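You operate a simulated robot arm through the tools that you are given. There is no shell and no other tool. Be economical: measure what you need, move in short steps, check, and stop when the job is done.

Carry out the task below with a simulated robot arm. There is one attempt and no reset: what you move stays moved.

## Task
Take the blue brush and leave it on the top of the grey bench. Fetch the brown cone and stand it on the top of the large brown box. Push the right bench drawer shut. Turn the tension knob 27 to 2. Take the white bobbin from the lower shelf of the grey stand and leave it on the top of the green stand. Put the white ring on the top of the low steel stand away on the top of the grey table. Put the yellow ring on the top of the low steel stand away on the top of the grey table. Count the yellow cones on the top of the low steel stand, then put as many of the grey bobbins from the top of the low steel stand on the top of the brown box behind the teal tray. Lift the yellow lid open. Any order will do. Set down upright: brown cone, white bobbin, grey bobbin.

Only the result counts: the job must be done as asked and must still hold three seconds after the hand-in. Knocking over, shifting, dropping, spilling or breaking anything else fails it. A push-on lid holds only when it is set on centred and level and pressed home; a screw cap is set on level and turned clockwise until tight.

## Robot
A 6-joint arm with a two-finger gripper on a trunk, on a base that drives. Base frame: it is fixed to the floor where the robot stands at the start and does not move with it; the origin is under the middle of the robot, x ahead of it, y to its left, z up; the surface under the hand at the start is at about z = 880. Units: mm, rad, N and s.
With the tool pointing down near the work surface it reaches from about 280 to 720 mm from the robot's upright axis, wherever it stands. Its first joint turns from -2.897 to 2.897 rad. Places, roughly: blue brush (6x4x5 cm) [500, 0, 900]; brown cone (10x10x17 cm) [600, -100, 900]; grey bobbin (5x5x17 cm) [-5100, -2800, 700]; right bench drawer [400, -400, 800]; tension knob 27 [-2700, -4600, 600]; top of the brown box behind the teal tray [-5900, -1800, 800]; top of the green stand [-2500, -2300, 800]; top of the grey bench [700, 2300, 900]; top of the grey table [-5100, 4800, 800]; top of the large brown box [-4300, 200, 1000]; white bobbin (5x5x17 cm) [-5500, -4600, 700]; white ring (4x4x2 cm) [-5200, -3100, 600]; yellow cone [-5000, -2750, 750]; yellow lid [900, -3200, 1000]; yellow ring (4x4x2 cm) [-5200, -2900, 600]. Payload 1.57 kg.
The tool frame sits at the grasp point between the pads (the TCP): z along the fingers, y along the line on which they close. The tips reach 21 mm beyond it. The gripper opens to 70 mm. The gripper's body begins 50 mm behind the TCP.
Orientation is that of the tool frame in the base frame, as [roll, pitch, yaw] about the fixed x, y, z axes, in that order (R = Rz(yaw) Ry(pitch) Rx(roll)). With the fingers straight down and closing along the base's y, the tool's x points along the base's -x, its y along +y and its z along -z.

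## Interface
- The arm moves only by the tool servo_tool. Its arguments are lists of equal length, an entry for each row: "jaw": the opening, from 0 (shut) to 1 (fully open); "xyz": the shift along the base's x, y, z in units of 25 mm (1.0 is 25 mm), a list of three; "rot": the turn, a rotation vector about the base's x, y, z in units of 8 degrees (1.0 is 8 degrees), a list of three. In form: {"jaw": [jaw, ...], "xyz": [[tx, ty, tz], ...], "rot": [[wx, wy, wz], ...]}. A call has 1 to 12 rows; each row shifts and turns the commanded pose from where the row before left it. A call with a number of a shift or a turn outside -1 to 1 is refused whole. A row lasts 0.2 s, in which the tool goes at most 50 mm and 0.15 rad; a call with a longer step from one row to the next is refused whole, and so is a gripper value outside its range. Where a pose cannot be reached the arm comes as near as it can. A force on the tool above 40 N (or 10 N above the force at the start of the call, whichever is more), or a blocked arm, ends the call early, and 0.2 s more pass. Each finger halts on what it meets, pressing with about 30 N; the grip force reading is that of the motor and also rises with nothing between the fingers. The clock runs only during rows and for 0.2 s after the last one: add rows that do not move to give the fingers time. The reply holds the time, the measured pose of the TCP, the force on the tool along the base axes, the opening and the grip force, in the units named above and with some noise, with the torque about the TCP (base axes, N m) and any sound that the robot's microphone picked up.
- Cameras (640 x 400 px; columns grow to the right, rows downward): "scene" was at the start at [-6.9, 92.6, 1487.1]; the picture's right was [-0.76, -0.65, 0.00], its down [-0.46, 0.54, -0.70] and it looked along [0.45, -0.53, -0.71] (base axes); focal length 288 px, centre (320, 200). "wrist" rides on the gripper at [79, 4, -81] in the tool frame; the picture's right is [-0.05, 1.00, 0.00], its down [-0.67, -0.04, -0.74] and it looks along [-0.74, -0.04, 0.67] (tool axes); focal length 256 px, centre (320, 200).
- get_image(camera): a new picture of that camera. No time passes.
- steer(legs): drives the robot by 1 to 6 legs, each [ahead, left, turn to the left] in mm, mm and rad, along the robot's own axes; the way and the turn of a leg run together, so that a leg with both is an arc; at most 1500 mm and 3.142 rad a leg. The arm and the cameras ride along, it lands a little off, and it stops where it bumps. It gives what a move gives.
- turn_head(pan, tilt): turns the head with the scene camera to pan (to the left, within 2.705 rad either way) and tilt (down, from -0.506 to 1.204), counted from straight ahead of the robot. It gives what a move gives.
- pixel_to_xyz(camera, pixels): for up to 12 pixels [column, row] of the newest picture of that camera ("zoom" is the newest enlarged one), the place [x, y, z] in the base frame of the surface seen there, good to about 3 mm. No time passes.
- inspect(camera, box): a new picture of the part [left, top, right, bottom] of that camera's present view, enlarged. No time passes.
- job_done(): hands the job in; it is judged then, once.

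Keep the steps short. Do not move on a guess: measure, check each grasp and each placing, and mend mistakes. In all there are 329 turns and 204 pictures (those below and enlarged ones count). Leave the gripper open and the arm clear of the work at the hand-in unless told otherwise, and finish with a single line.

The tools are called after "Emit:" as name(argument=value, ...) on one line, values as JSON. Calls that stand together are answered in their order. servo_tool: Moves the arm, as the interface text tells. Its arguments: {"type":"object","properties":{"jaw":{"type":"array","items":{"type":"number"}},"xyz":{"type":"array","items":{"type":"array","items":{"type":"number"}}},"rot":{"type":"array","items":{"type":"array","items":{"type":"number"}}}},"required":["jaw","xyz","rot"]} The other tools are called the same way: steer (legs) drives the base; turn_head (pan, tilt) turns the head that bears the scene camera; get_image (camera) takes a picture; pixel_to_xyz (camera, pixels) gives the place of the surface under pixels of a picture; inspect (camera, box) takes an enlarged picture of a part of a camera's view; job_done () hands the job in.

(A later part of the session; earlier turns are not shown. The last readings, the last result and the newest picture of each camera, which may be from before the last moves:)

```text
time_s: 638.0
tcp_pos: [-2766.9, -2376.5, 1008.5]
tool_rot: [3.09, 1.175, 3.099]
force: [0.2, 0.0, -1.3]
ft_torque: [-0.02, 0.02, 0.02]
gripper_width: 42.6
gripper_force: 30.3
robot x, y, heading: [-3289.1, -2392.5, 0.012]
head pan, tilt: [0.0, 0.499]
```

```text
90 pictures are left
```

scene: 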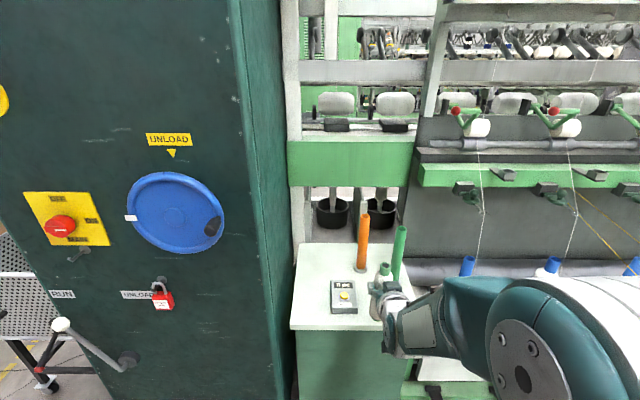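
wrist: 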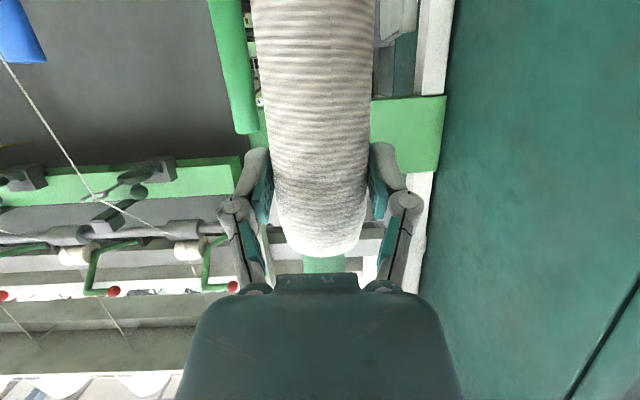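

Let me check the counter reading and then move over the spot, still high.

Emit:
servo_tool(jaw=[0, 0, 0, 0, 0, 0, 0, 0], xyz=[[0.8, -0.04, 0], [0.8, -0.04, 0], [0.8, -0.04, 0], [0.8, -0.04, 0], [0.8, -0.04, 0], [0.8, -0.04, 0], [0.28, -0.03, -0.8], [0, 0, -0.8]], rot=[[0, 0, 0], [0, 0, 0], [0, 0, 0], [0, 0, 0], [0, 0, 0], [0, 0, 0], [0, 0, 0], [0, 0, 0]])

Emit:
inspect(camera="scene", box=[290, 200, 450, 360])

```text
time_s: 639.9
tcp_pos: [-2641.6, -2385.5, 968.7]
tool_rot: [3.087, 1.176, 3.099]
force: [-1.1, -0.8, -0.7]
ft_torque: [0.01, 0.04, -0.03]
gripper_width: 42.2
gripper_force: 30.2
robot x, y, heading: [-3289.6, -2388.5, 0.017]
head pan, tilt: [0.0, 0.499]
```

```text
2.50 times, centred on (370, 280) of scene
```

zoom: 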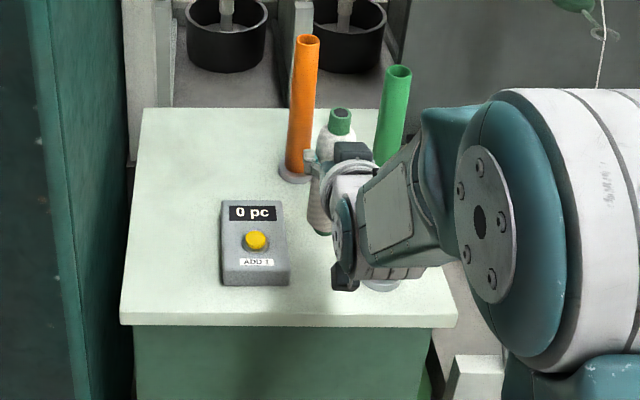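

Counter still 0. Lowering to ~920, then fine steps.

Emit:
servo_tool(jaw=[0, 0, 0, 0, 0, 0], xyz=[[0, 0.05, -0.8], [0, 0, -0.8], [0, 0, -0.4], [0, 0, -0.12], [0, 0, 0], [0, 0, 0]], rot=[[0, 0, 0], [0, 0, 0], [0, 0, 0], [0, 0, 0], [0, 0, 0], [0, 0, 0]])

Emit:
inspect(camera="scene", box=[290, 200, 450, 360])

```text
time_s: 641.2
tcp_pos: [-2641.4, -2382.7, 915.1]
tool_rot: [3.087, 1.173, 3.099]
force: [-0.4, 0.7, -1.3]
ft_torque: [0.0, 0.0, 0.01]
gripper_width: 42.3
gripper_force: 29.8
robot x, y, heading: [-3292.9, -2388.9, 0.012]
head pan, tilt: [0.0, 0.499]
```

```text
2.50 times, centred on (370, 280) of scene
```

zoom: 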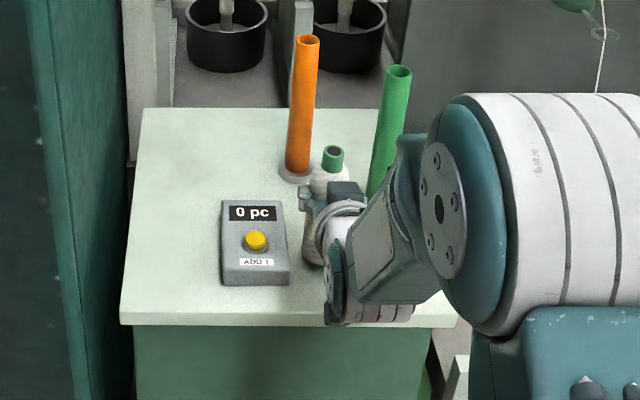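

Fine steps to contact.

Emit:
servo_tool(jaw=[0, 0, 0, 0, 0, 0], xyz=[[0, 0, -0.08], [0, 0, 0], [0, 0, -0.06], [0, 0, 0], [0, 0, -0.05], [0, 0, 0]], rot=[[0, 0, 0], [0, 0, 0], [0, 0, 0], [0, 0, 0], [0, 0, 0], [0, 0, 0]])

```text
time_s: 642.6
tcp_pos: [-2640.9, -2381.7, 911.4]
tool_rot: [3.086, 1.175, 3.098]
force: [-0.2, 0.6, -1.5]
ft_torque: [0.01, 0.06, 0.02]
gripper_width: 42.3
gripper_force: 30.7
robot x, y, heading: [-3293.7, -2390.2, 0.018]
head pan, tilt: [0.0, 0.499]
```

Emit:
servo_tool(jaw=[0, 0, 0, 0, 0], xyz=[[0, 0, -0.06], [0, 0, 0], [0, 0, -0.05], [0, 0, 0], [0, 0, 0]], rot=[[0, 0, 0], [0, 0, 0], [0, 0, 0], [0, 0, 0], [0, 0, 0]])

```text
time_s: 643.9
tcp_pos: [-2639.6, -2382.0, 909.6]
tool_rot: [3.087, 1.18, 3.098]
force: [4.9, -1.2, 15.9]
ft_torque: [-0.19, -0.74, 0.07]
gripper_width: 42.2
gripper_force: 30.3
robot x, y, heading: [-3288.6, -2387.4, 0.013]
head pan, tilt: [0.0, 0.499]
```

Contact (16 N). Opening modestly, then drawing straight back (-x).

Emit:
servo_tool(jaw=[0, 0.8, 0.8, 0.8, 0.85, 0.85, 0.85, 0.85, 0.85, 0.85, 0.85, 0.85], xyz=[[0, 0, 0.03], [0, 0, 0], [0, 0, 0], [0, 0, 0], [-0.4, 0, 0.05], [-0.8, 0, 0.1], [-0.8, 0, 0.1], [-0.8, 0, 0.3], [-1, 0, 0.5], [-1, 0, 0.8], [-0.5, 0, 1], [0, 0, 1]], rot=[[0, 0, 0], [0, 0, 0], [0, 0, 0], [0, 0, 0], [0, 0, 0], [0, 0, 0], [0, 0, 0], [0, 0, 0], [0, 0, 0], [0, 0, 0], [0, 0, 0], [0, 0, 0]])

Emit:
inspect(camera="scene", box=[290, 200, 450, 360])

```text
time_s: 646.5
tcp_pos: [-2771.1, -2381.6, 1005.4]
tool_rot: [3.087, 1.175, 3.101]
force: [-0.5, 0.2, 0.0]
ft_torque: [0.0, 0.01, -0.01]
gripper_width: 59.5
gripper_force: 0.1
robot x, y, heading: [-3290.9, -2390.0, 0.013]
head pan, tilt: [0.0, 0.499]
```

```text
2.50 times, centred on (370, 280) of scene
```

zoom: 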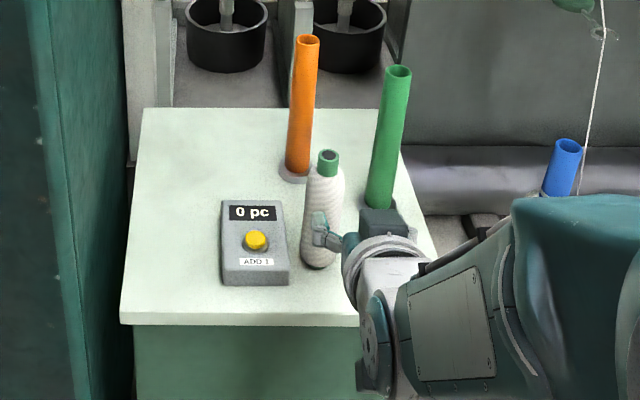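

The white bobbin stands free on the green stand. Next is knob 27: backing off and driving south along the frame to y≈-4570.

Emit:
steer(legs=[[-260, 0, -0.01], [0, -1100, 0], [0, -1080, 0]])

Emit:
turn_head(pan=0, tilt=0.6)

Emit:
get_image(camera="scene")

```text
time_s: 658.7
tcp_pos: [-3060.2, -4580.6, 1004.3]
tool_rot: [3.091, 1.174, 3.068]
force: [0.7, 1.4, 0.4]
ft_torque: [0.01, -0.01, 0.01]
gripper_width: 59.1
gripper_force: 0.1
robot x, y, heading: [-3580.1, -4576.2, -0.024]
head pan, tilt: [0.0, 0.499]
```

```text
time_s: 659.4
tcp_pos: [-3060.6, -4581.8, 1004.5]
tool_rot: [3.087, 1.174, 3.066]
force: [0.3, -0.1, 0.5]
ft_torque: [-0.01, 0.03, -0.02]
gripper_width: 59.5
gripper_force: 0.1
robot x, y, heading: [-3581.0, -4573.8, -0.018]
head pan, tilt: [0.0, 0.6]
```

```text
86 pictures are left
```

scene: 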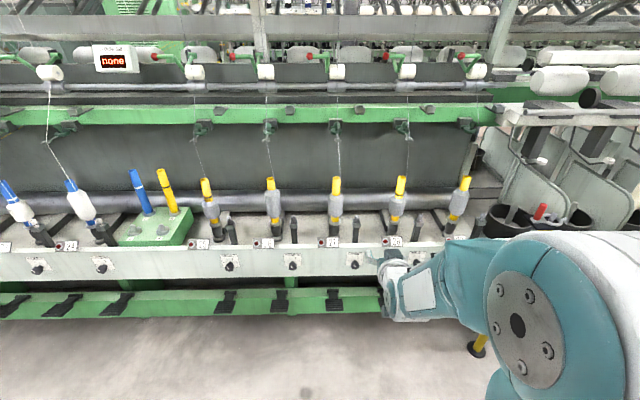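

Zooming on the rail to read the numbers.

Emit:
inspect(camera="scene", box=[180, 220, 400, 300])

Emit:
pixel_to_xyz(camera="scene", pixels=[[230, 263], [293, 262], [355, 261], [293, 275], [330, 243], [395, 242]])

```text
2.91 times, centred on (290, 260) of scene
```

zoom: 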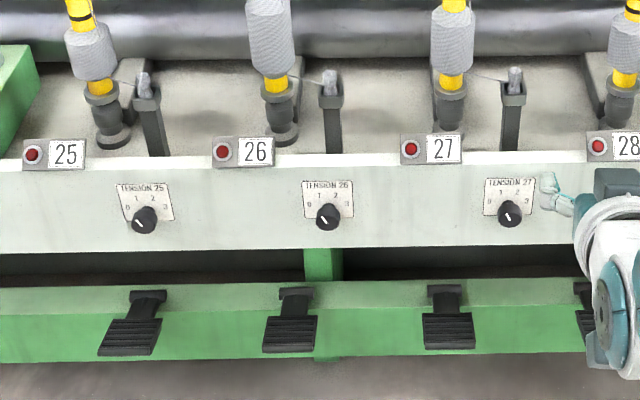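

```text
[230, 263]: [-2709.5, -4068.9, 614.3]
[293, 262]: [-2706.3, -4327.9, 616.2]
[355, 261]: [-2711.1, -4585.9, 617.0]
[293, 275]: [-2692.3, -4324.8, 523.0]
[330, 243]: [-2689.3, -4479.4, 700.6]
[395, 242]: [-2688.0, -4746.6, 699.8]
```

Knob 27 is at (-2711,-4586,617). A close-up to read its dial and pointer.

Emit:
inspect(camera="scene", box=[335, 245, 375, 270])

Emit:
pixel_to_xyz(camera="zoom", pixels=[[320, 270], [345, 280], [300, 280], [320, 300], [320, 255], [360, 160], [280, 160], [450, 240], [200, 240], [400, 260]])

```text
16.00 times, centred on (355, 258) of scene
```

zoom: 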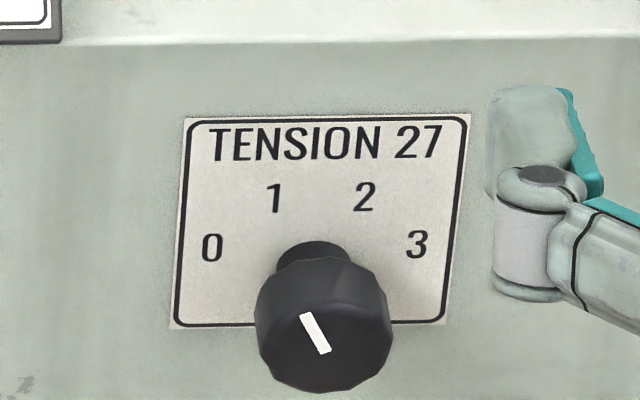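

```text
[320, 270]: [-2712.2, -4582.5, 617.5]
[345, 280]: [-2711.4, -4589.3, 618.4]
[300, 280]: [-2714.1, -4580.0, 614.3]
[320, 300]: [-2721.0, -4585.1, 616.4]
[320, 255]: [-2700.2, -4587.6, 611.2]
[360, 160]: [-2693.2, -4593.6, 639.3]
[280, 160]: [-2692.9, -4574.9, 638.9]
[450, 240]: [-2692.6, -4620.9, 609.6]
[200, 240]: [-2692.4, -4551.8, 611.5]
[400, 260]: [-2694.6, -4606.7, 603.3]
```

The pointer is at 1 (up-left); 2 is up-right, about 52° clockwise. Measuring the pedals below and knob surroundings.

Emit:
inspect(camera="scene", box=[300, 230, 420, 330])

Emit:
pixel_to_xyz(camera="scene", pixels=[[333, 290], [333, 305], [328, 310], [340, 310], [310, 292], [310, 308], [355, 285], [336, 226], [340, 240]])

```text
4.00 times, centred on (360, 280) of scene
```

zoom: 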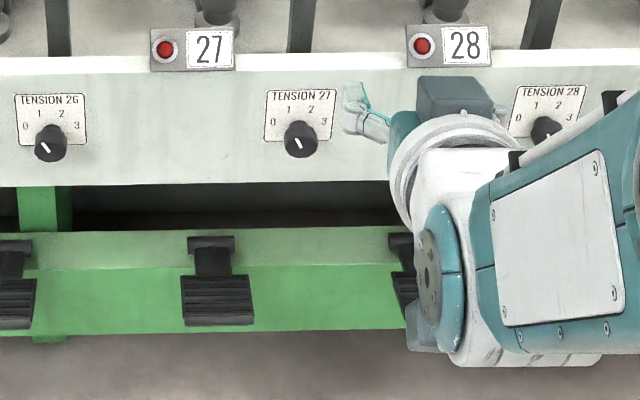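

```text
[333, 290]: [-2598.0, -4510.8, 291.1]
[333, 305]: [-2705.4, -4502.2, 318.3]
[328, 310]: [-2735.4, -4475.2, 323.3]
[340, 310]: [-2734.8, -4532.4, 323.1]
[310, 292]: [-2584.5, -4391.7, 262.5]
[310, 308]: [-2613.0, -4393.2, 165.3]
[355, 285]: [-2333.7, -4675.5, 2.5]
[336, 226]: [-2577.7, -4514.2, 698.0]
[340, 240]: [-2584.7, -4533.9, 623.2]
```

The pedals are far below (z≈320), so there's room. Driving 180 ahead, then levelling the tool and lowering in front of the knob.

Emit:
steer(legs=[[170, 0, 0.018]])

Emit:
servo_tool(jaw=[0.85, 0.85, 0.85, 0.85, 0.85, 0.85, 0.85, 0.85, 0.85, 0.85, 0.85, 0.85], xyz=[[0.2, 0, -1], [0.2, 0, -1], [0.2, 0, -1], [0.2, 0, -1], [0.2, 0, -1], [0.2, 0, -1], [0.2, 0, -1], [0.2, 0, -1], [0.2, 0, -1], [0.2, 0, -1], [0.2, 0, -1], [0.2, 0, -1]], rot=[[0, -0.237, 0], [0, -0.237, 0], [0, -0.237, 0], [0, -0.237, 0], [0, -0.237, 0], [0, -0.237, 0], [0, -0.237, 0], [0, -0.237, 0], [0, -0.237, 0], [0, -0.237, 0], [0, -0.237, 0], [0, -0.237, 0]])

Emit:
get_image(camera="scene")

```text
time_s: 660.8
tcp_pos: [-2890.7, -4577.1, 1005.5]
tool_rot: [3.088, 1.175, 3.079]
force: [-0.1, -0.3, 0.8]
ft_torque: [0.01, 0.02, 0.05]
gripper_width: 59.7
gripper_force: 0.0
robot x, y, heading: [-3410.7, -4577.2, -0.005]
head pan, tilt: [0.0, 0.6]
```

```text
time_s: 663.4
tcp_pos: [-2832.3, -4577.9, 704.8]
tool_rot: [1.364, 1.546, 1.362]
force: [0.0, 0.2, -0.5]
ft_torque: [-0.02, -0.02, 0.0]
gripper_width: 59.5
gripper_force: 0.0
robot x, y, heading: [-3409.3, -4573.4, -0.004]
head pan, tilt: [0.0, 0.6]
```

```text
82 pictures are left
```

scene: 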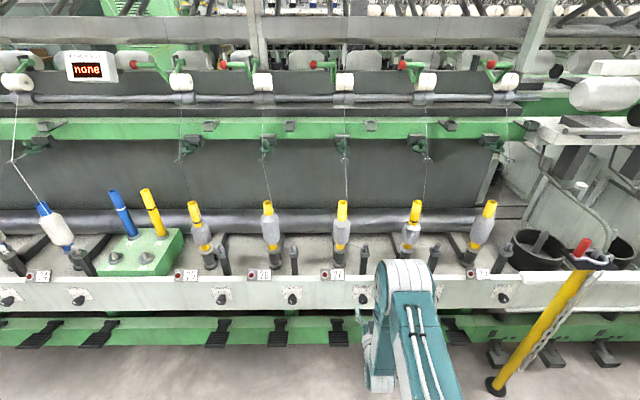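

The tool is level. Lowering to knob height and looking with the wrist camera.

Emit:
servo_tool(jaw=[0.85, 0.85, 0.85, 0.85, 0.85, 0.85], xyz=[[0, -0.05, -0.85], [0, -0.05, -0.85], [0, -0.05, -0.85], [0, 0, -0.85], [0, 0, -0.65], [0, 0, 0]], rot=[[0, 0, 0], [0, 0, 0], [0, 0, 0], [0, 0, 0], [0, 0, 0], [0, 0, 0]])

Emit:
get_image(camera="wrist")

```text
time_s: 664.8
tcp_pos: [-2831.4, -4579.7, 602.4]
tool_rot: [1.435, 1.547, 1.432]
force: [-0.3, 0.0, 0.5]
ft_torque: [-0.02, 0.05, 0.0]
gripper_width: 59.3
gripper_force: 0.0
robot x, y, heading: [-3410.1, -4577.9, -0.008]
head pan, tilt: [0.0, 0.6]
```

```text
81 pictures are left
```

wrist: 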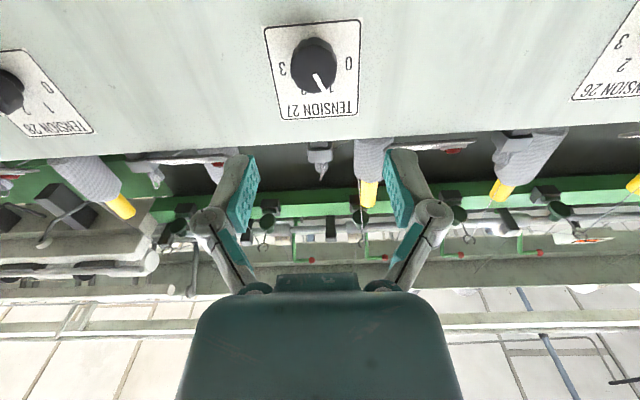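

Zooming on the knob and measuring its face.

Emit:
inspect(camera="wrist", box=[255, 10, 375, 130])

Emit:
pixel_to_xyz(camera="wrist", pixels=[[315, 70], [303, 75], [332, 72], [317, 90], [315, 45], [308, 60], [326, 60], [290, 100], [345, 100], [290, 40]])

```text
3.33 times, centred on (315, 70) of wrist
```

zoom: 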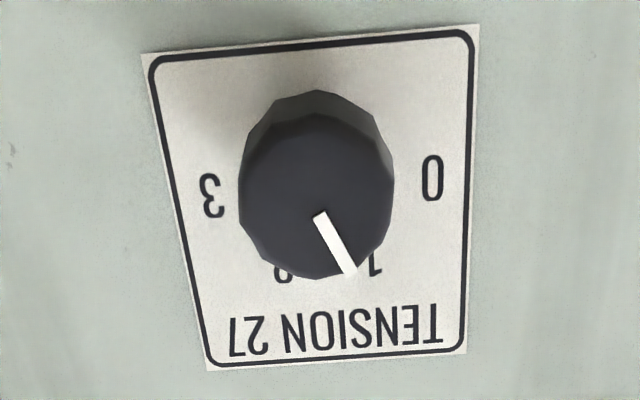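

```text
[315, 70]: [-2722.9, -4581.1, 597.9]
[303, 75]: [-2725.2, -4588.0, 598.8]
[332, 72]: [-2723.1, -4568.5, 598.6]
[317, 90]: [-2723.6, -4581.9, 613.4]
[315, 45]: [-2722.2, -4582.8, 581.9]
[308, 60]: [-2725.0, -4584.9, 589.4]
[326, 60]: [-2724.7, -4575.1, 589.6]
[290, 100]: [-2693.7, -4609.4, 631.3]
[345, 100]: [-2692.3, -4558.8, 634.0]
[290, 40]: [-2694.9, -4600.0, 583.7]
```

Knob axis ≈ (-4581, 599), front at x≈-2723. Advancing so the tips reach x≈-2701, then gripping.

Emit:
servo_tool(jaw=[0.85, 0.85, 0.85, 0.85, 0.85, 0.85, 0, 0, 0, 0], xyz=[[0.9, 0, -0.14], [0.9, 0, 0], [0.9, 0, 0], [0.9, -0.03, 0], [0.76, 0, 0], [0, 0, 0], [0, 0, 0], [0, 0, 0], [0, 0, 0], [0, 0, 0]], rot=[[0, 0, 0], [0, 0, 0], [0, 0, 0], [0, 0, 0], [0, 0, 0], [0, 0, 0], [0, 0, 0], [0, 0, 0], [0, 0, 0], [0, 0, 0]])

Emit:
get_image(camera="wrist")

```text
time_s: 667.0
tcp_pos: [-2723.3, -4584.9, 599.3]
tool_rot: [1.499, 1.544, 1.495]
force: [-11.0, -21.2, -0.7]
ft_torque: [-0.02, -0.11, -0.46]
gripper_width: 33.6
gripper_force: 32.2
robot x, y, heading: [-3413.1, -4575.5, -0.01]
head pan, tilt: [0.0, 0.6]
```

```text
79 pictures are left
```

wrist: 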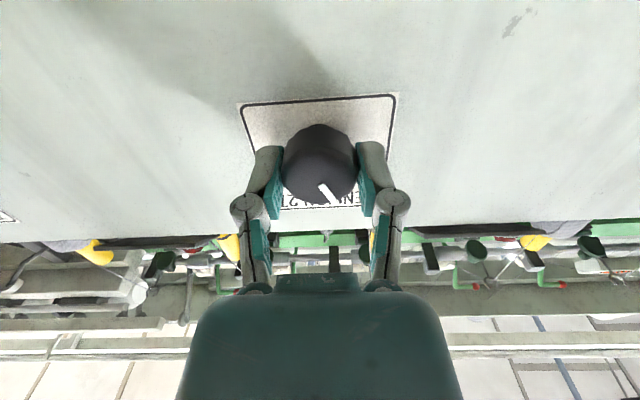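

Gripped; a side force shows the knob centre is ~3 mm further in -y. Relieving it, then turning +50° about x (clockwise as seen).

Emit:
servo_tool(jaw=[0, 0, 0, 0, 0, 0, 0, 0, 0], xyz=[[0, -0.14, 0], [0, 0, 0], [0, 0, 0], [0, 0, 0], [0, 0, 0], [0, 0, 0], [0, 0, 0], [0, 0, 0], [0, 0, 0]], rot=[[0, 0, 0], [0.9, 0, 0], [0.9, 0, 0], [0.9, 0, 0], [0.9, 0, 0], [0.9, 0, 0], [0.9, 0, 0], [0.85, 0, 0], [0, 0, 0]])

Emit:
get_image(camera="wrist")

Emit:
get_image(camera="scene")

```text
time_s: 669.0
tcp_pos: [-2722.8, -4585.9, 598.7]
tool_rot: [1.575, 0.672, 1.57]
force: [0.6, -8.8, -17.7]
ft_torque: [-0.03, 0.81, 0.51]
gripper_width: 33.3
gripper_force: 32.5
robot x, y, heading: [-3408.1, -4579.9, 0.0]
head pan, tilt: [0.0, 0.6]
```

```text
78 pictures are left
```

wrist: 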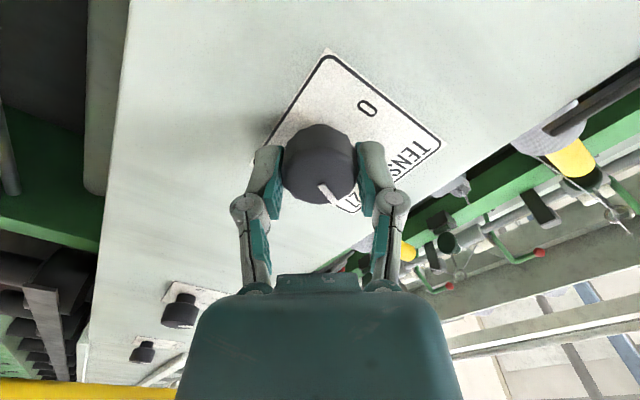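

```text
77 pictures are left
```

scene: 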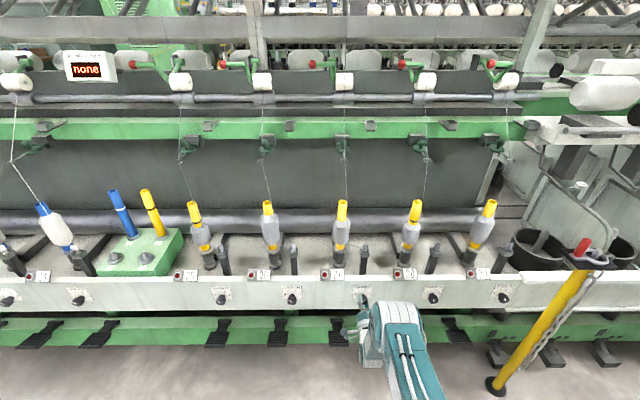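

The knob turned with the fingers. Opening and drawing straight back to read it.

Emit:
servo_tool(jaw=[0.85, 0.85, 0.85, 0.85, 0.85, 0.85, 0.85, 0.85], xyz=[[0, 0, 0], [0, 0, 0], [0, 0, 0], [-0.8, 0, 0], [-1, 0, 0], [-1, 0, 0], [-1, 0, 0], [-0.5, 0, 0]], rot=[[0, 0, 0], [0, 0, 0], [0, 0, 0], [0, 0, 0], [0, 0, 0], [0, 0, 0], [0, 0, 0], [0, 0, 0]])

Emit:
get_image(camera="wrist")

Emit:
inspect(camera="wrist", box=[240, 0, 400, 160])

```text
time_s: 670.8
tcp_pos: [-2829.8, -4584.5, 601.0]
tool_rot: [1.57, 0.676, 1.569]
force: [-0.4, 0.8, -0.3]
ft_torque: [-0.02, -0.01, 0.01]
gripper_width: 59.6
gripper_force: 0.1
robot x, y, heading: [-3408.3, -4577.0, -0.005]
head pan, tilt: [0.0, 0.6]
```

```text
76 pictures are left
```

wrist: 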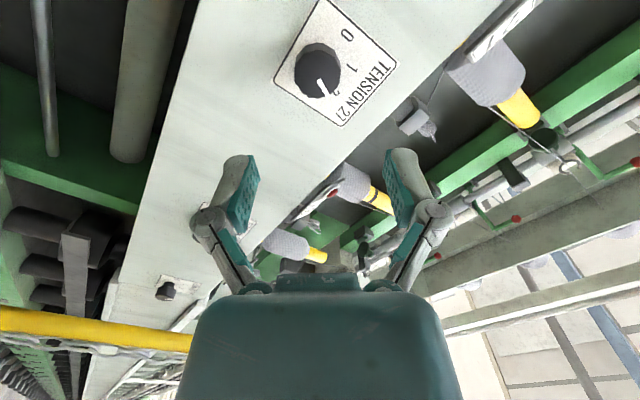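

```text
2.50 times, centred on (320, 80) of wrist
```

zoom: 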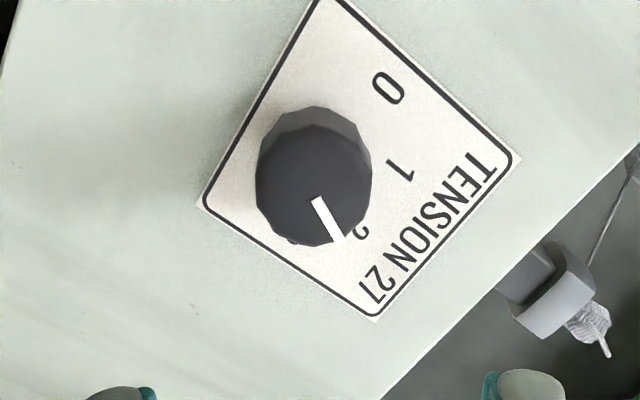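

To compare under the same view as before, I'll roll the free gripper back 50° and look again.

Emit:
servo_tool(jaw=[0.85, 0.85, 0.85, 0.85, 0.85, 0.85, 0.85, 0.85], xyz=[[0, 0.1, 0], [0, 0, 0], [0, 0, 0], [0, 0, 0], [0, 0, 0], [0, 0, 0], [0, 0, 0], [0, 0, 0]], rot=[[-0.9, 0, 0], [-0.9, 0, 0], [-0.9, 0, 0], [-0.9, 0, 0], [-0.9, 0, 0], [-0.9, 0, 0], [-0.85, 0, 0], [0, 0, 0]])

Emit:
inspect(camera="wrist", box=[255, 10, 375, 130])

```text
time_s: 672.6
tcp_pos: [-2830.1, -4582.2, 600.4]
tool_rot: [1.432, 1.55, 1.431]
force: [-0.2, -0.5, 0.7]
ft_torque: [0.0, -0.02, 0.01]
gripper_width: 59.4
gripper_force: 0.2
robot x, y, heading: [-3411.4, -4571.2, -0.01]
head pan, tilt: [0.0, 0.6]
```

```text
3.33 times, centred on (315, 70) of wrist
```

zoom: 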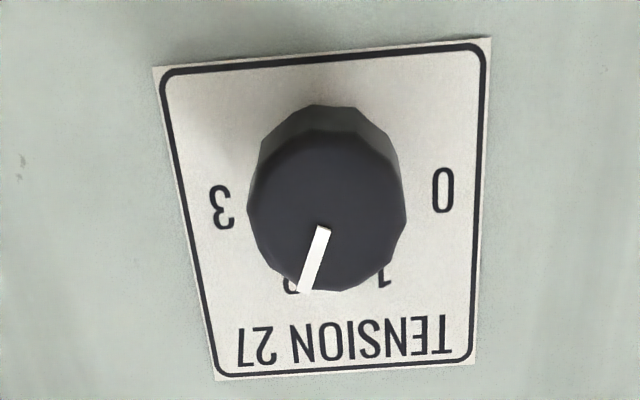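

The pointer now leans towards 2 about as far as it leaned towards 1 before. For a square-on reading, I'll pitch the tool 48° so the wrist camera looks straight at the dial.

Emit:
servo_tool(jaw=[0.85, 0.85, 0.85, 0.85, 0.85, 0.85, 1], xyz=[[0, 0, 0], [0, 0, 0], [0, 0, 0], [0, 0, 0], [0, 0, 0], [0, 0, 0], [0, 0, 0]], rot=[[0, 1, 0], [0, 1, 0], [0, 1, 0], [0, 1, 0], [0, 1, 0], [0, 1, 0], [0, 0, 0]])

Emit:
inspect(camera="wrist", box=[260, 140, 380, 240])

```text
time_s: 674.2
tcp_pos: [-2829.4, -4582.8, 600.5]
tool_rot: [3.123, 0.736, 3.11]
force: [-0.5, 0.4, -0.9]
ft_torque: [0.0, 0.03, 0.02]
gripper_width: 70.1
gripper_force: 0.0
robot x, y, heading: [-3410.7, -4573.6, -0.005]
head pan, tilt: [0.0, 0.6]
```

```text
4.00 times, centred on (320, 190) of wrist
```

zoom: 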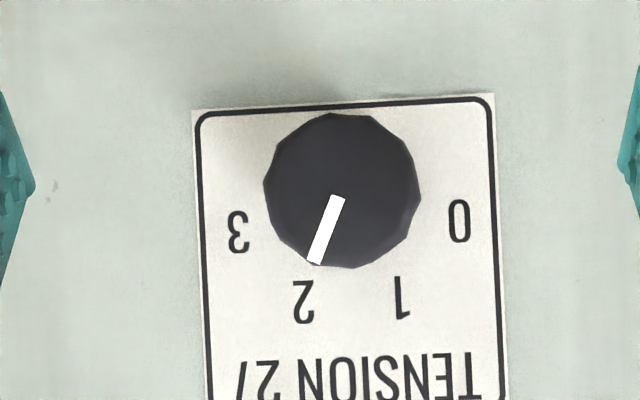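

Square-on: the marks are at ±25° and ±75°, and the pointer is at about 20–21° towards 2, so ~5° short. I'll level the tool, regrip and add a little more turn.

Emit:
servo_tool(jaw=[0.85, 0.85, 0.85, 0.85, 0.85, 0.85, 0.85], xyz=[[0, 0, 0], [0, 0, 0], [0, 0, 0], [0, -0.1, 0], [0, 0, -0.04], [0, 0, 0], [0, 0, 0]], rot=[[0, -1, 0], [0, -1, 0], [0, -1, 0], [0, -1, 0], [0, -1, 0], [0, -1, 0], [0, 0, 0]])

Emit:
servo_tool(jaw=[0.85, 0.85, 0.85, 0.85, 0.85, 0.85, 0, 0, 0, 0], xyz=[[0.9, 0, 0], [0.9, 0, 0], [0.9, 0, 0], [0.9, 0, 0], [0.7, 0, 0], [0, 0, 0], [0, 0, 0], [0, 0, 0], [0, 0, 0], [0, 0, 0]], rot=[[0, 0, 0], [0, 0, 0], [0, 0, 0], [0, 0, 0], [0, 0, 0], [0, 0, 0], [0, 0, 0], [0, 0, 0], [0, 0, 0], [0, 0, 0]])

```text
time_s: 675.8
tcp_pos: [-2829.4, -4584.1, 599.3]
tool_rot: [1.378, 1.547, 1.378]
force: [0.5, -1.0, 0.9]
ft_torque: [-0.01, 0.01, 0.01]
gripper_width: 59.5
gripper_force: 0.0
robot x, y, heading: [-3411.7, -4574.7, 0.0]
head pan, tilt: [0.0, 0.6]
```

```text
time_s: 678.0
tcp_pos: [-2722.9, -4584.4, 597.3]
tool_rot: [1.508, 1.549, 1.504]
force: [-12.5, 0.6, -0.2]
ft_torque: [-0.01, 0.04, 0.01]
gripper_width: 33.1
gripper_force: 32.2
robot x, y, heading: [-3413.6, -4578.5, -0.009]
head pan, tilt: [0.0, 0.6]
```

Checking the pointer in the grip before turning.

Emit:
inspect(camera="wrist", box=[260, 100, 380, 220])

```text
3.33 times, centred on (320, 160) of wrist
```

zoom: 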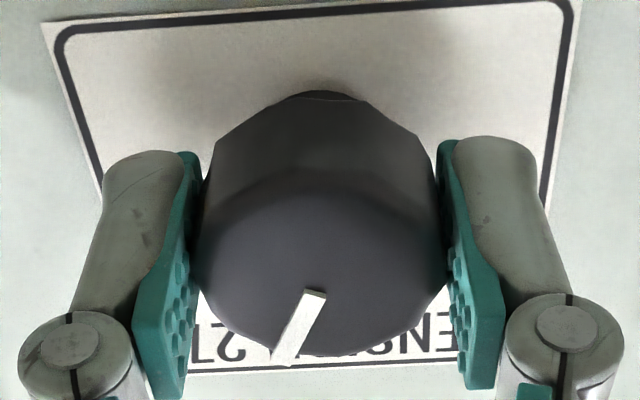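

Turning a further 9°, then releasing and backing off.

Emit:
servo_tool(jaw=[0, 0, 0, 0, 0.85, 0.85, 0.85, 0.85, 0.85, 0.85, 0.85, 0.85], xyz=[[0, 0, 0], [0, 0, 0], [0, 0, 0], [0, 0, 0], [0, 0, 0], [0, 0, 0], [0, 0, 0], [-0.8, 0, 0], [-1, 0, 0], [-1, 0, 0], [-1, 0, 0], [-0.5, 0, 0]], rot=[[0.6, 0, 0], [0.55, 0, 0], [0, 0, 0], [0, 0, 0], [0, 0, 0], [0, 0, 0], [0, 0, 0], [0, 0, 0], [0, 0, 0], [0, 0, 0], [0, 0, 0], [0, 0, 0]])

Emit:
servo_tool(jaw=[1, 1, 1, 1, 1, 1, 1], xyz=[[0, 0, 0], [0, 0, 0], [0, 0, 0], [0, 0, 0], [0, 0, 0], [0, 0, 0], [0, 0, 0]], rot=[[-0.6, 0, 0], [-0.55, 1, 0], [0, 1, 0], [0, 1, 0], [0, 1, 0], [0, 1, 0], [0, 1, 0]])

Emit:
inspect(camera="wrist", box=[260, 140, 380, 240])

```text
time_s: 680.6
tcp_pos: [-2829.7, -4583.6, 598.7]
tool_rot: [1.559, 1.387, 1.555]
force: [0.0, -0.8, -0.2]
ft_torque: [-0.01, 0.03, 0.01]
gripper_width: 59.5
gripper_force: 0.1
robot x, y, heading: [-3411.5, -4575.2, -0.007]
head pan, tilt: [0.0, 0.6]
```

```text
refused: row 2 steps farther than a row can; nothing moved
```

```text
4.00 times, centred on (320, 190) of wrist
```

zoom: 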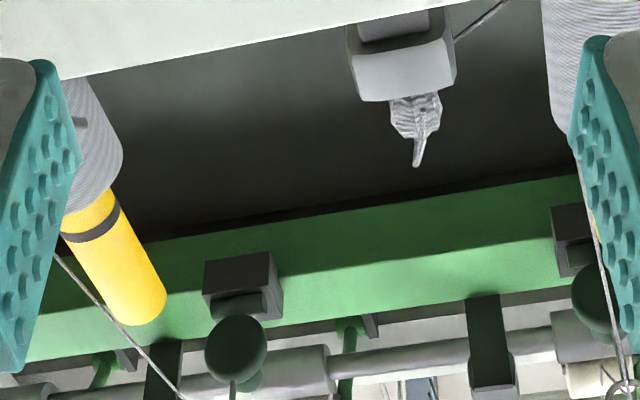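

One row was too big; repeating split.

Emit:
servo_tool(jaw=[1, 1, 1, 1, 1, 1, 1, 1], xyz=[[0, 0, 0], [0, 0, 0], [0, 0, 0], [0, 0, 0], [0, 0, 0], [0, 0, 0], [0, 0, 0], [0, 0, 0]], rot=[[-0.6, 0, 0], [-0.55, 0, 0], [0, 1, 0], [0, 1, 0], [0, 1, 0], [0, 1, 0], [0, 1, 0], [0, 1, 0]])

Emit:
inspect(camera="wrist", box=[260, 140, 380, 240])

```text
time_s: 682.4
tcp_pos: [-2829.4, -4585.3, 599.9]
tool_rot: [3.124, 0.734, 3.109]
force: [-0.4, -0.5, -0.3]
ft_torque: [0.0, -0.03, 0.0]
gripper_width: 69.9
gripper_force: 0.1
robot x, y, heading: [-3412.4, -4575.6, -0.002]
head pan, tilt: [0.0, 0.6]
```

```text
4.00 times, centred on (320, 190) of wrist
```

zoom: 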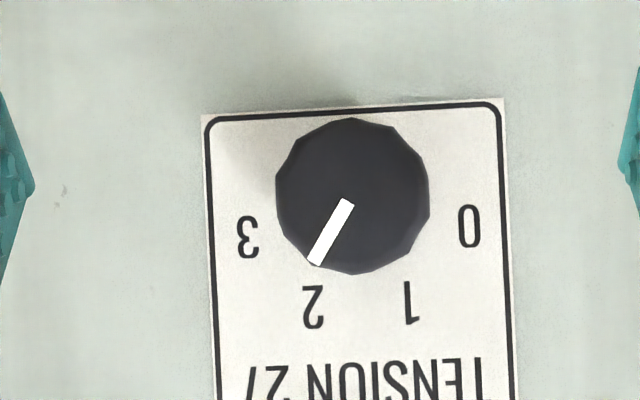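

The pointer now stands at about 27–28°, against 25° for mark 2, so it's on 2. Knob done. Raising the arm and returning the tool to vertical.

Emit:
servo_tool(jaw=[1, 1, 1, 1, 1, 1, 1, 1, 1, 1, 1, 1], xyz=[[-1, 0, 0.5], [-1, 0, 1], [-1, 0, 1], [-0.5, 0, 1], [0, 0, 1], [0, 0, 1], [0, 0, 1], [0, 0, 1], [0, 0, 1], [0, 0, 1], [0, 0, 1], [0, 0, 1]], rot=[[0, 0.2, 0], [0, 0.46, 0], [0, 0.46, 0], [0, 0.46, 0], [0, 0.46, 0], [0, 0.46, 0], [0, 0.46, 0], [0, 0.46, 0], [0, 0.46, 0], [0, 0.46, 0], [0, 0.46, 0], [0, 0.46, 0]])

Emit:
servo_tool(jaw=[1, 1, 1, 1, 1, 1, 1, 1, 1, 1], xyz=[[0, 0, 1], [0, 0, 1], [0, 0, 1], [0, 0, 1], [0, 0, 1], [0, 0, 1], [0, 0, 1], [0, 0, 1], [0, 0, 1], [0, 0, 1]], rot=[[0, 0, 0], [0, 0, 0], [0, 0, 0], [0, 0, 0], [0, 0, 0], [0, 0, 0], [0, 0, 0], [0, 0, 0], [0, 0, 0], [0, 0, 0]])

```text
time_s: 685.0
tcp_pos: [-2914.9, -4584.4, 890.2]
tool_rot: [-3.138, 0.0, 3.116]
force: [0.7, 0.0, -0.7]
ft_torque: [0.02, 0.02, 0.02]
gripper_width: 69.8
gripper_force: 0.1
robot x, y, heading: [-3411.3, -4577.8, -0.007]
head pan, tilt: [0.0, 0.6]
```

```text
time_s: 687.2
tcp_pos: [-2915.0, -4585.4, 1138.5]
tool_rot: [-3.139, 0.001, 3.116]
force: [-0.4, 0.1, 0.6]
ft_torque: [-0.01, -0.01, -0.01]
gripper_width: 69.9
gripper_force: 0.1
robot x, y, heading: [-3406.9, -4576.7, -0.007]
head pan, tilt: [0.0, 0.6]
```

Driving north along x≈-3500, then east between the floor item and the bubble-wrap box.

Emit:
steer(legs=[[-90, 1400, 0.007], [0, 1400, 0], [0, 1330, 0], [1400, 0, 0], [1300, 0, 0]])

Emit:
turn_head(pan=-1.0, tilt=0.35)

Emit:
get_image(camera="scene")

```text
time_s: 720.0
tcp_pos: [-86.1, -596.7, 1137.1]
tool_rot: [-3.139, 0.003, 3.111]
force: [0.7, -0.2, -0.2]
ft_torque: [0.03, 0.02, 0.03]
gripper_width: 69.9
gripper_force: 0.1
robot x, y, heading: [-582.8, -580.2, -0.01]
head pan, tilt: [0.0, 0.6]
```

```text
time_s: 721.3
tcp_pos: [-86.8, -595.3, 1136.4]
tool_rot: [-3.138, 0.0, 3.109]
force: [0.0, -0.1, 0.4]
ft_torque: [-0.01, -0.03, 0.04]
gripper_width: 69.9
gripper_force: 0.1
robot x, y, heading: [-582.0, -580.7, -0.016]
head pan, tilt: [-1.0, 0.351]
```

```text
69 pictures are left
```

scene: 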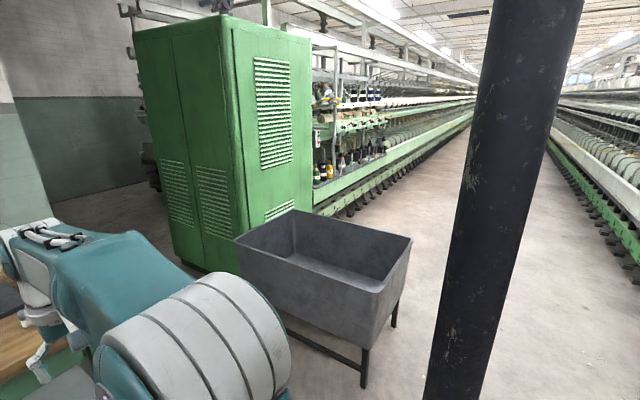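

Measuring pillar, trough, frame and floor.

Emit:
pixel_to_xyz(camera="scene", pixels=[[490, 200], [450, 380], [365, 375], [405, 250], [380, 155], [340, 180], [345, 205], [420, 145], [490, 130], [290, 210], [240, 250], [560, 180]])

Emit:
inspect(camera="scene", box=[300, 70, 480, 220])

```text
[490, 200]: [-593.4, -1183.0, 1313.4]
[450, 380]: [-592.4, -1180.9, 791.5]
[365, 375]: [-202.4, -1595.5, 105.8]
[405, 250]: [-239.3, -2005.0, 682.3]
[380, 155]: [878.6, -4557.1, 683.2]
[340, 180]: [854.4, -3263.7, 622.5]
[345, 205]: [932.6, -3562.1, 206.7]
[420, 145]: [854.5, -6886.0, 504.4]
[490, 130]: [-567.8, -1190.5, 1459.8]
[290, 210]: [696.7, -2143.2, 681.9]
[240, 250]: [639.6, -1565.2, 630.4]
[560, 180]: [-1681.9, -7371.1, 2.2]
```

```text
2.67 times, centred on (390, 145) of scene
```

zoom: 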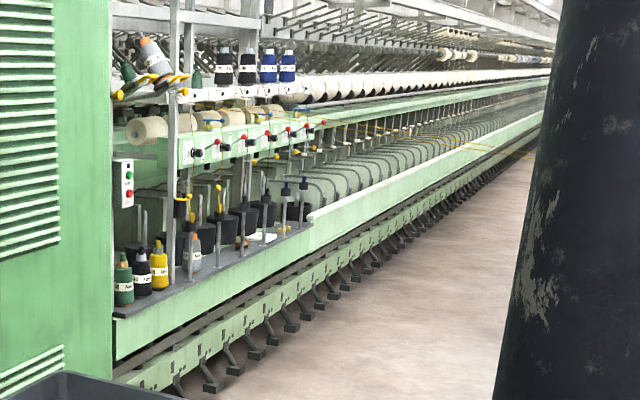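

The pillar stands at (-592,-1220) and the trough right of it. I'll go round the pillar's west side, to about (100,-3100), facing the frame.

Emit:
steer(legs=[[-520, 0, 0.015], [0, -1270, 0], [0, -1270, 0], [1100, 0, 0]])

Emit:
turn_head(pan=0, tilt=0.4)

Emit:
get_image(camera="scene")

```text
time_s: 727.3
tcp_pos: [-597.0, -1131.5, 1144.6]
tool_rot: [3.115, 0.016, -3.135]
force: [6.7, 40.3, 25.4]
ft_torque: [-2.07, 0.11, 0.28]
gripper_width: 60.6
gripper_force: 0.1
robot x, y, heading: [-1092.7, -1137.0, 0.018]
head pan, tilt: [-1.0, 0.351]
stopped in leg 2: the force on the tool passed its limit at 87 N (the readings are from after the stop); the commanded pose is now the measured one
```

```text
time_s: 728.5
tcp_pos: [-596.4, -1128.8, 1139.7]
tool_rot: [3.126, 0.005, 3.141]
force: [0.6, 4.1, -2.4]
ft_torque: [0.04, 0.05, 0.07]
gripper_width: 64.7
gripper_force: 0.2
robot x, y, heading: [-1092.8, -1131.5, 0.016]
head pan, tilt: [0.0, 0.4]
```

```text
67 pictures are left
```

scene: 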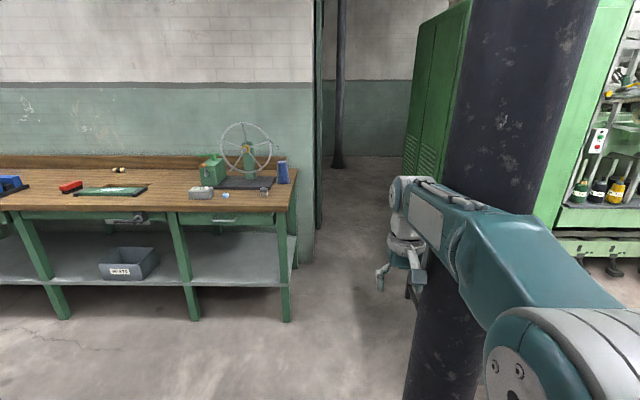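

My extended arm touched the fixed pillar. I'll move back north, face south, and pass the pillar with the arm ahead of me.

Emit:
steer(legs=[[0, 500, 0], [0, 0, -1.57]])

Emit:
turn_head(pan=0, tilt=0.5)

Emit:
get_image(camera="scene")

```text
time_s: 735.3
tcp_pos: [-1090.7, -1130.0, 1139.5]
tool_rot: [3.126, 0.006, 1.581]
force: [0.3, 1.3, -0.6]
ft_torque: [0.01, 0.01, -0.04]
gripper_width: 70.1
gripper_force: 0.0
robot x, y, heading: [-1095.2, -630.9, -1.548]
head pan, tilt: [0.0, 0.4]
```

```text
time_s: 736.0
tcp_pos: [-1090.7, -1129.6, 1139.0]
tool_rot: [3.125, 0.005, 1.581]
force: [0.3, 0.2, 0.0]
ft_torque: [-0.02, 0.01, 0.0]
gripper_width: 69.9
gripper_force: 0.1
robot x, y, heading: [-1098.4, -635.0, -1.543]
head pan, tilt: [0.0, 0.499]
```

```text
66 pictures are left
```

scene: 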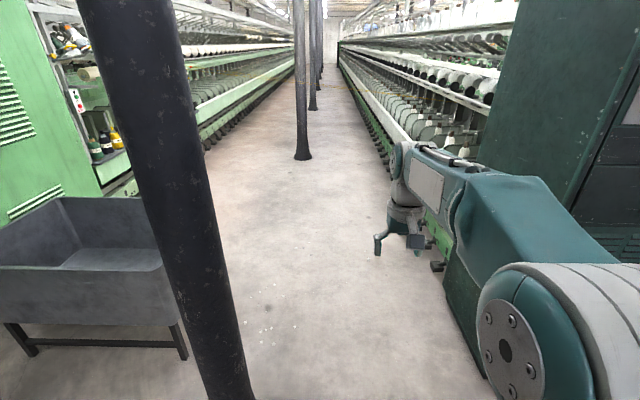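

Checking the lateral clearance on both sides.

Emit:
pixel_to_xyz(camera="scene", pixels=[[470, 345], [445, 290], [250, 390], [200, 340], [400, 180], [303, 157], [437, 265], [180, 350]])

```text
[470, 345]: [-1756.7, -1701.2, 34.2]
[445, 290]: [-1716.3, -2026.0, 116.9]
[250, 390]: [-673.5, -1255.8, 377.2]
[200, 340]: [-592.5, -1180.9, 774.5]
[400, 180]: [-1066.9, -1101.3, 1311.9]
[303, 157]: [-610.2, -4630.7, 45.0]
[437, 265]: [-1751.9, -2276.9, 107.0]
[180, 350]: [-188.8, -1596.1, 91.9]
```

Free. Driving south 2450 mm, turning left to face the frame, then ahead 950.

Emit:
steer(legs=[[0, 0, -0.028], [1230, 0, 0], [1220, 0, 0], [0, 0, 1.57], [950, 0, 0]])

Emit:
turn_head(pan=0, tilt=0.4)

Emit:
get_image(camera="scene")

```text
time_s: 757.0
tcp_pos: [333.7, -3054.7, 1140.2]
tool_rot: [3.126, 0.006, -3.095]
force: [0.5, -0.4, -0.4]
ft_torque: [0.03, -0.01, 0.0]
gripper_width: 70.1
gripper_force: 0.1
robot x, y, heading: [-159.2, -3080.5, 0.058]
head pan, tilt: [0.0, 0.499]
```

```text
time_s: 757.7
tcp_pos: [335.2, -3054.1, 1138.9]
tool_rot: [3.127, 0.003, -3.095]
force: [0.9, 0.1, -0.7]
ft_torque: [-0.02, 0.0, 0.02]
gripper_width: 70.2
gripper_force: 0.1
robot x, y, heading: [-161.2, -3078.7, 0.057]
head pan, tilt: [0.0, 0.4]
```

```text
65 pictures are left
```

scene: 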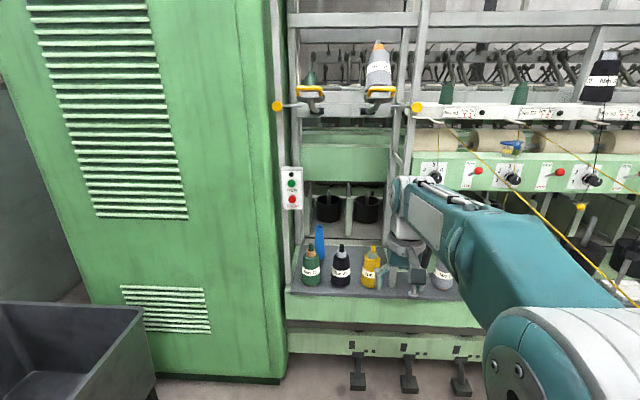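

The lid should appear near (370,209). Zooming in there.

Emit:
inspect(camera="scene", box=[270, 60, 450, 300])

Emit:
inspect(camera="scene", box=[420, 90, 640, 260])

```text
1.67 times, centred on (360, 180) of scene
```

zoom: 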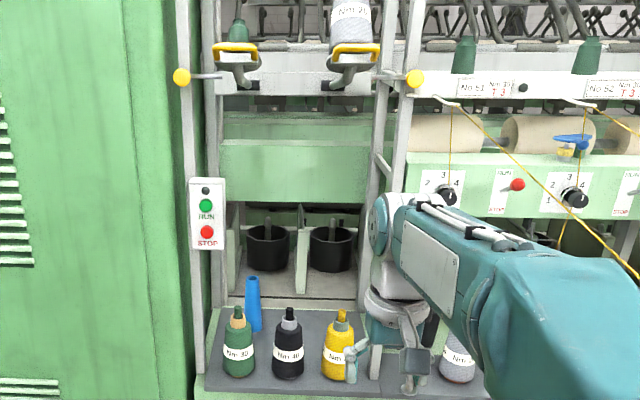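

```text
2.35 times, centred on (530, 175) of scene
```

zoom: 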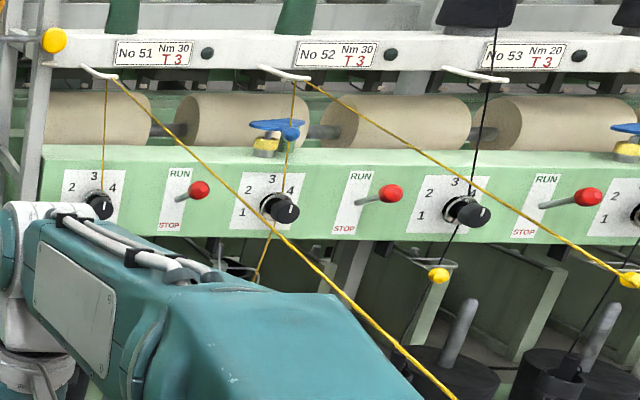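

The arm may hide it. Looking with the wrist camera.

Emit:
get_image(camera="wrist")

```text
62 pictures are left
```

wrist: 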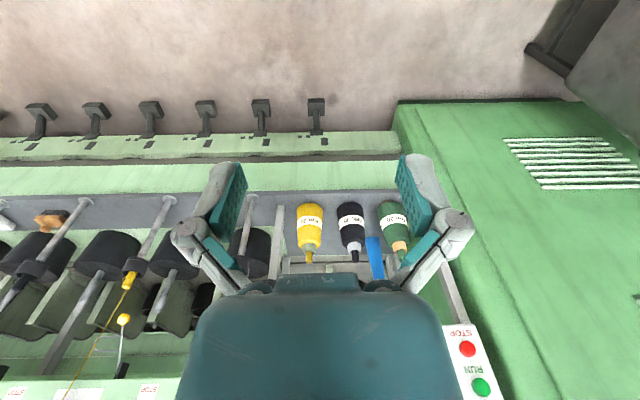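

Measuring the yellow bits I can see.

Emit:
pixel_to_xyz(camera="scene", pixels=[[310, 95], [378, 97], [415, 108], [278, 106], [508, 153], [373, 265], [437, 176], [512, 178], [329, 208], [345, 265], [580, 206]])

```text
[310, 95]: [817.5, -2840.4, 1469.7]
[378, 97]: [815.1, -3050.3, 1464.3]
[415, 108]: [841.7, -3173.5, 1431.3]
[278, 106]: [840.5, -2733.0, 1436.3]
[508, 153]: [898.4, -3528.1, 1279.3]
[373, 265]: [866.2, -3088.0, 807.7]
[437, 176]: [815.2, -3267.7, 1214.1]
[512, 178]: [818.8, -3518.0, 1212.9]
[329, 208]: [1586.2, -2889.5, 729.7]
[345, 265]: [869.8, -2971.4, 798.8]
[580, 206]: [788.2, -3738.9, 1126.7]
```

The target area is behind the arm. Also checking where the yellow yarn crossing at (585,258) runs.

Emit:
pixel_to_xyz(camera="scene", pixels=[[585, 258], [620, 290], [545, 218], [500, 165], [600, 187], [637, 304]])

Emit:
turn_head(pan=-1.0, tilt=0.5)

Emit:
get_image(camera="scene")

```text
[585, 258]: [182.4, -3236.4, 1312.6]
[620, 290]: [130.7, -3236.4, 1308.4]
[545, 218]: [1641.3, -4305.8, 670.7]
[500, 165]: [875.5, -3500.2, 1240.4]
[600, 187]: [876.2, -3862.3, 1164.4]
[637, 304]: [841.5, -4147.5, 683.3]
```

```text
time_s: 759.0
tcp_pos: [334.2, -3054.7, 1139.7]
tool_rot: [3.126, 0.006, -3.095]
force: [0.6, -0.4, 0.2]
ft_torque: [0.0, 0.02, -0.02]
gripper_width: 70.1
gripper_force: 0.1
robot x, y, heading: [-162.6, -3079.0, 0.054]
head pan, tilt: [-1.0, 0.499]
```

```text
61 pictures are left
```

scene: 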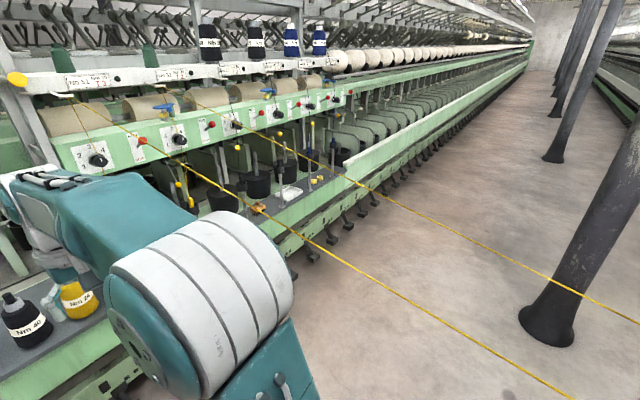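

Two more yarns cross the aisle south of me; I'll stay north of them. Swinging the arm to the left so the view on y≈-3200 opens.

Emit:
servo_tool(jaw=[1, 1, 1, 1, 1, 1, 1, 1, 1, 1, 1, 1], xyz=[[-0.4, 1, 0], [-0.4, 1, 0], [-0.4, 1, 0], [-0.4, 1, 0], [-0.4, 1, 0], [-0.4, 1, 0], [-0.4, 1, 0], [-0.4, 1, 0], [-0.4, 1, 0], [-0.4, 1, 0], [-0.4, 1, 0], [-0.4, 1, 0]], rot=[[0, 0, 0.5], [0, 0, 0.5], [0, 0, 0.5], [0, 0, 0.5], [0, 0, 0.5], [0, 0, 0.5], [0, 0, 0.5], [0, 0, 0.5], [0, 0, 0.5], [0, 0, 0.5], [0, 0, 0.5], [0, 0, 0.5]])

Emit:
turn_head(pan=-0.25, tilt=0.4)

Emit:
get_image(camera="scene")

```text
time_s: 761.6
tcp_pos: [214.8, -2753.1, 1140.9]
tool_rot: [3.126, 0.003, -2.259]
force: [0.2, 0.3, 0.0]
ft_torque: [0.01, -0.01, -0.02]
gripper_width: 70.0
gripper_force: 0.1
robot x, y, heading: [-164.9, -3076.2, 0.057]
head pan, tilt: [-1.0, 0.499]
```

```text
time_s: 762.7
tcp_pos: [213.8, -2752.9, 1140.0]
tool_rot: [3.126, 0.005, -2.261]
force: [-0.3, 0.3, 0.9]
ft_torque: [0.01, -0.01, -0.01]
gripper_width: 70.0
gripper_force: 0.1
robot x, y, heading: [-158.4, -3078.2, 0.06]
head pan, tilt: [-0.25, 0.4]
```

```text
60 pictures are left
```

scene: 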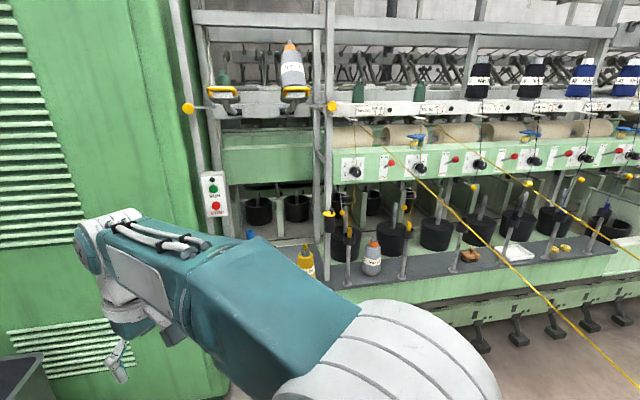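

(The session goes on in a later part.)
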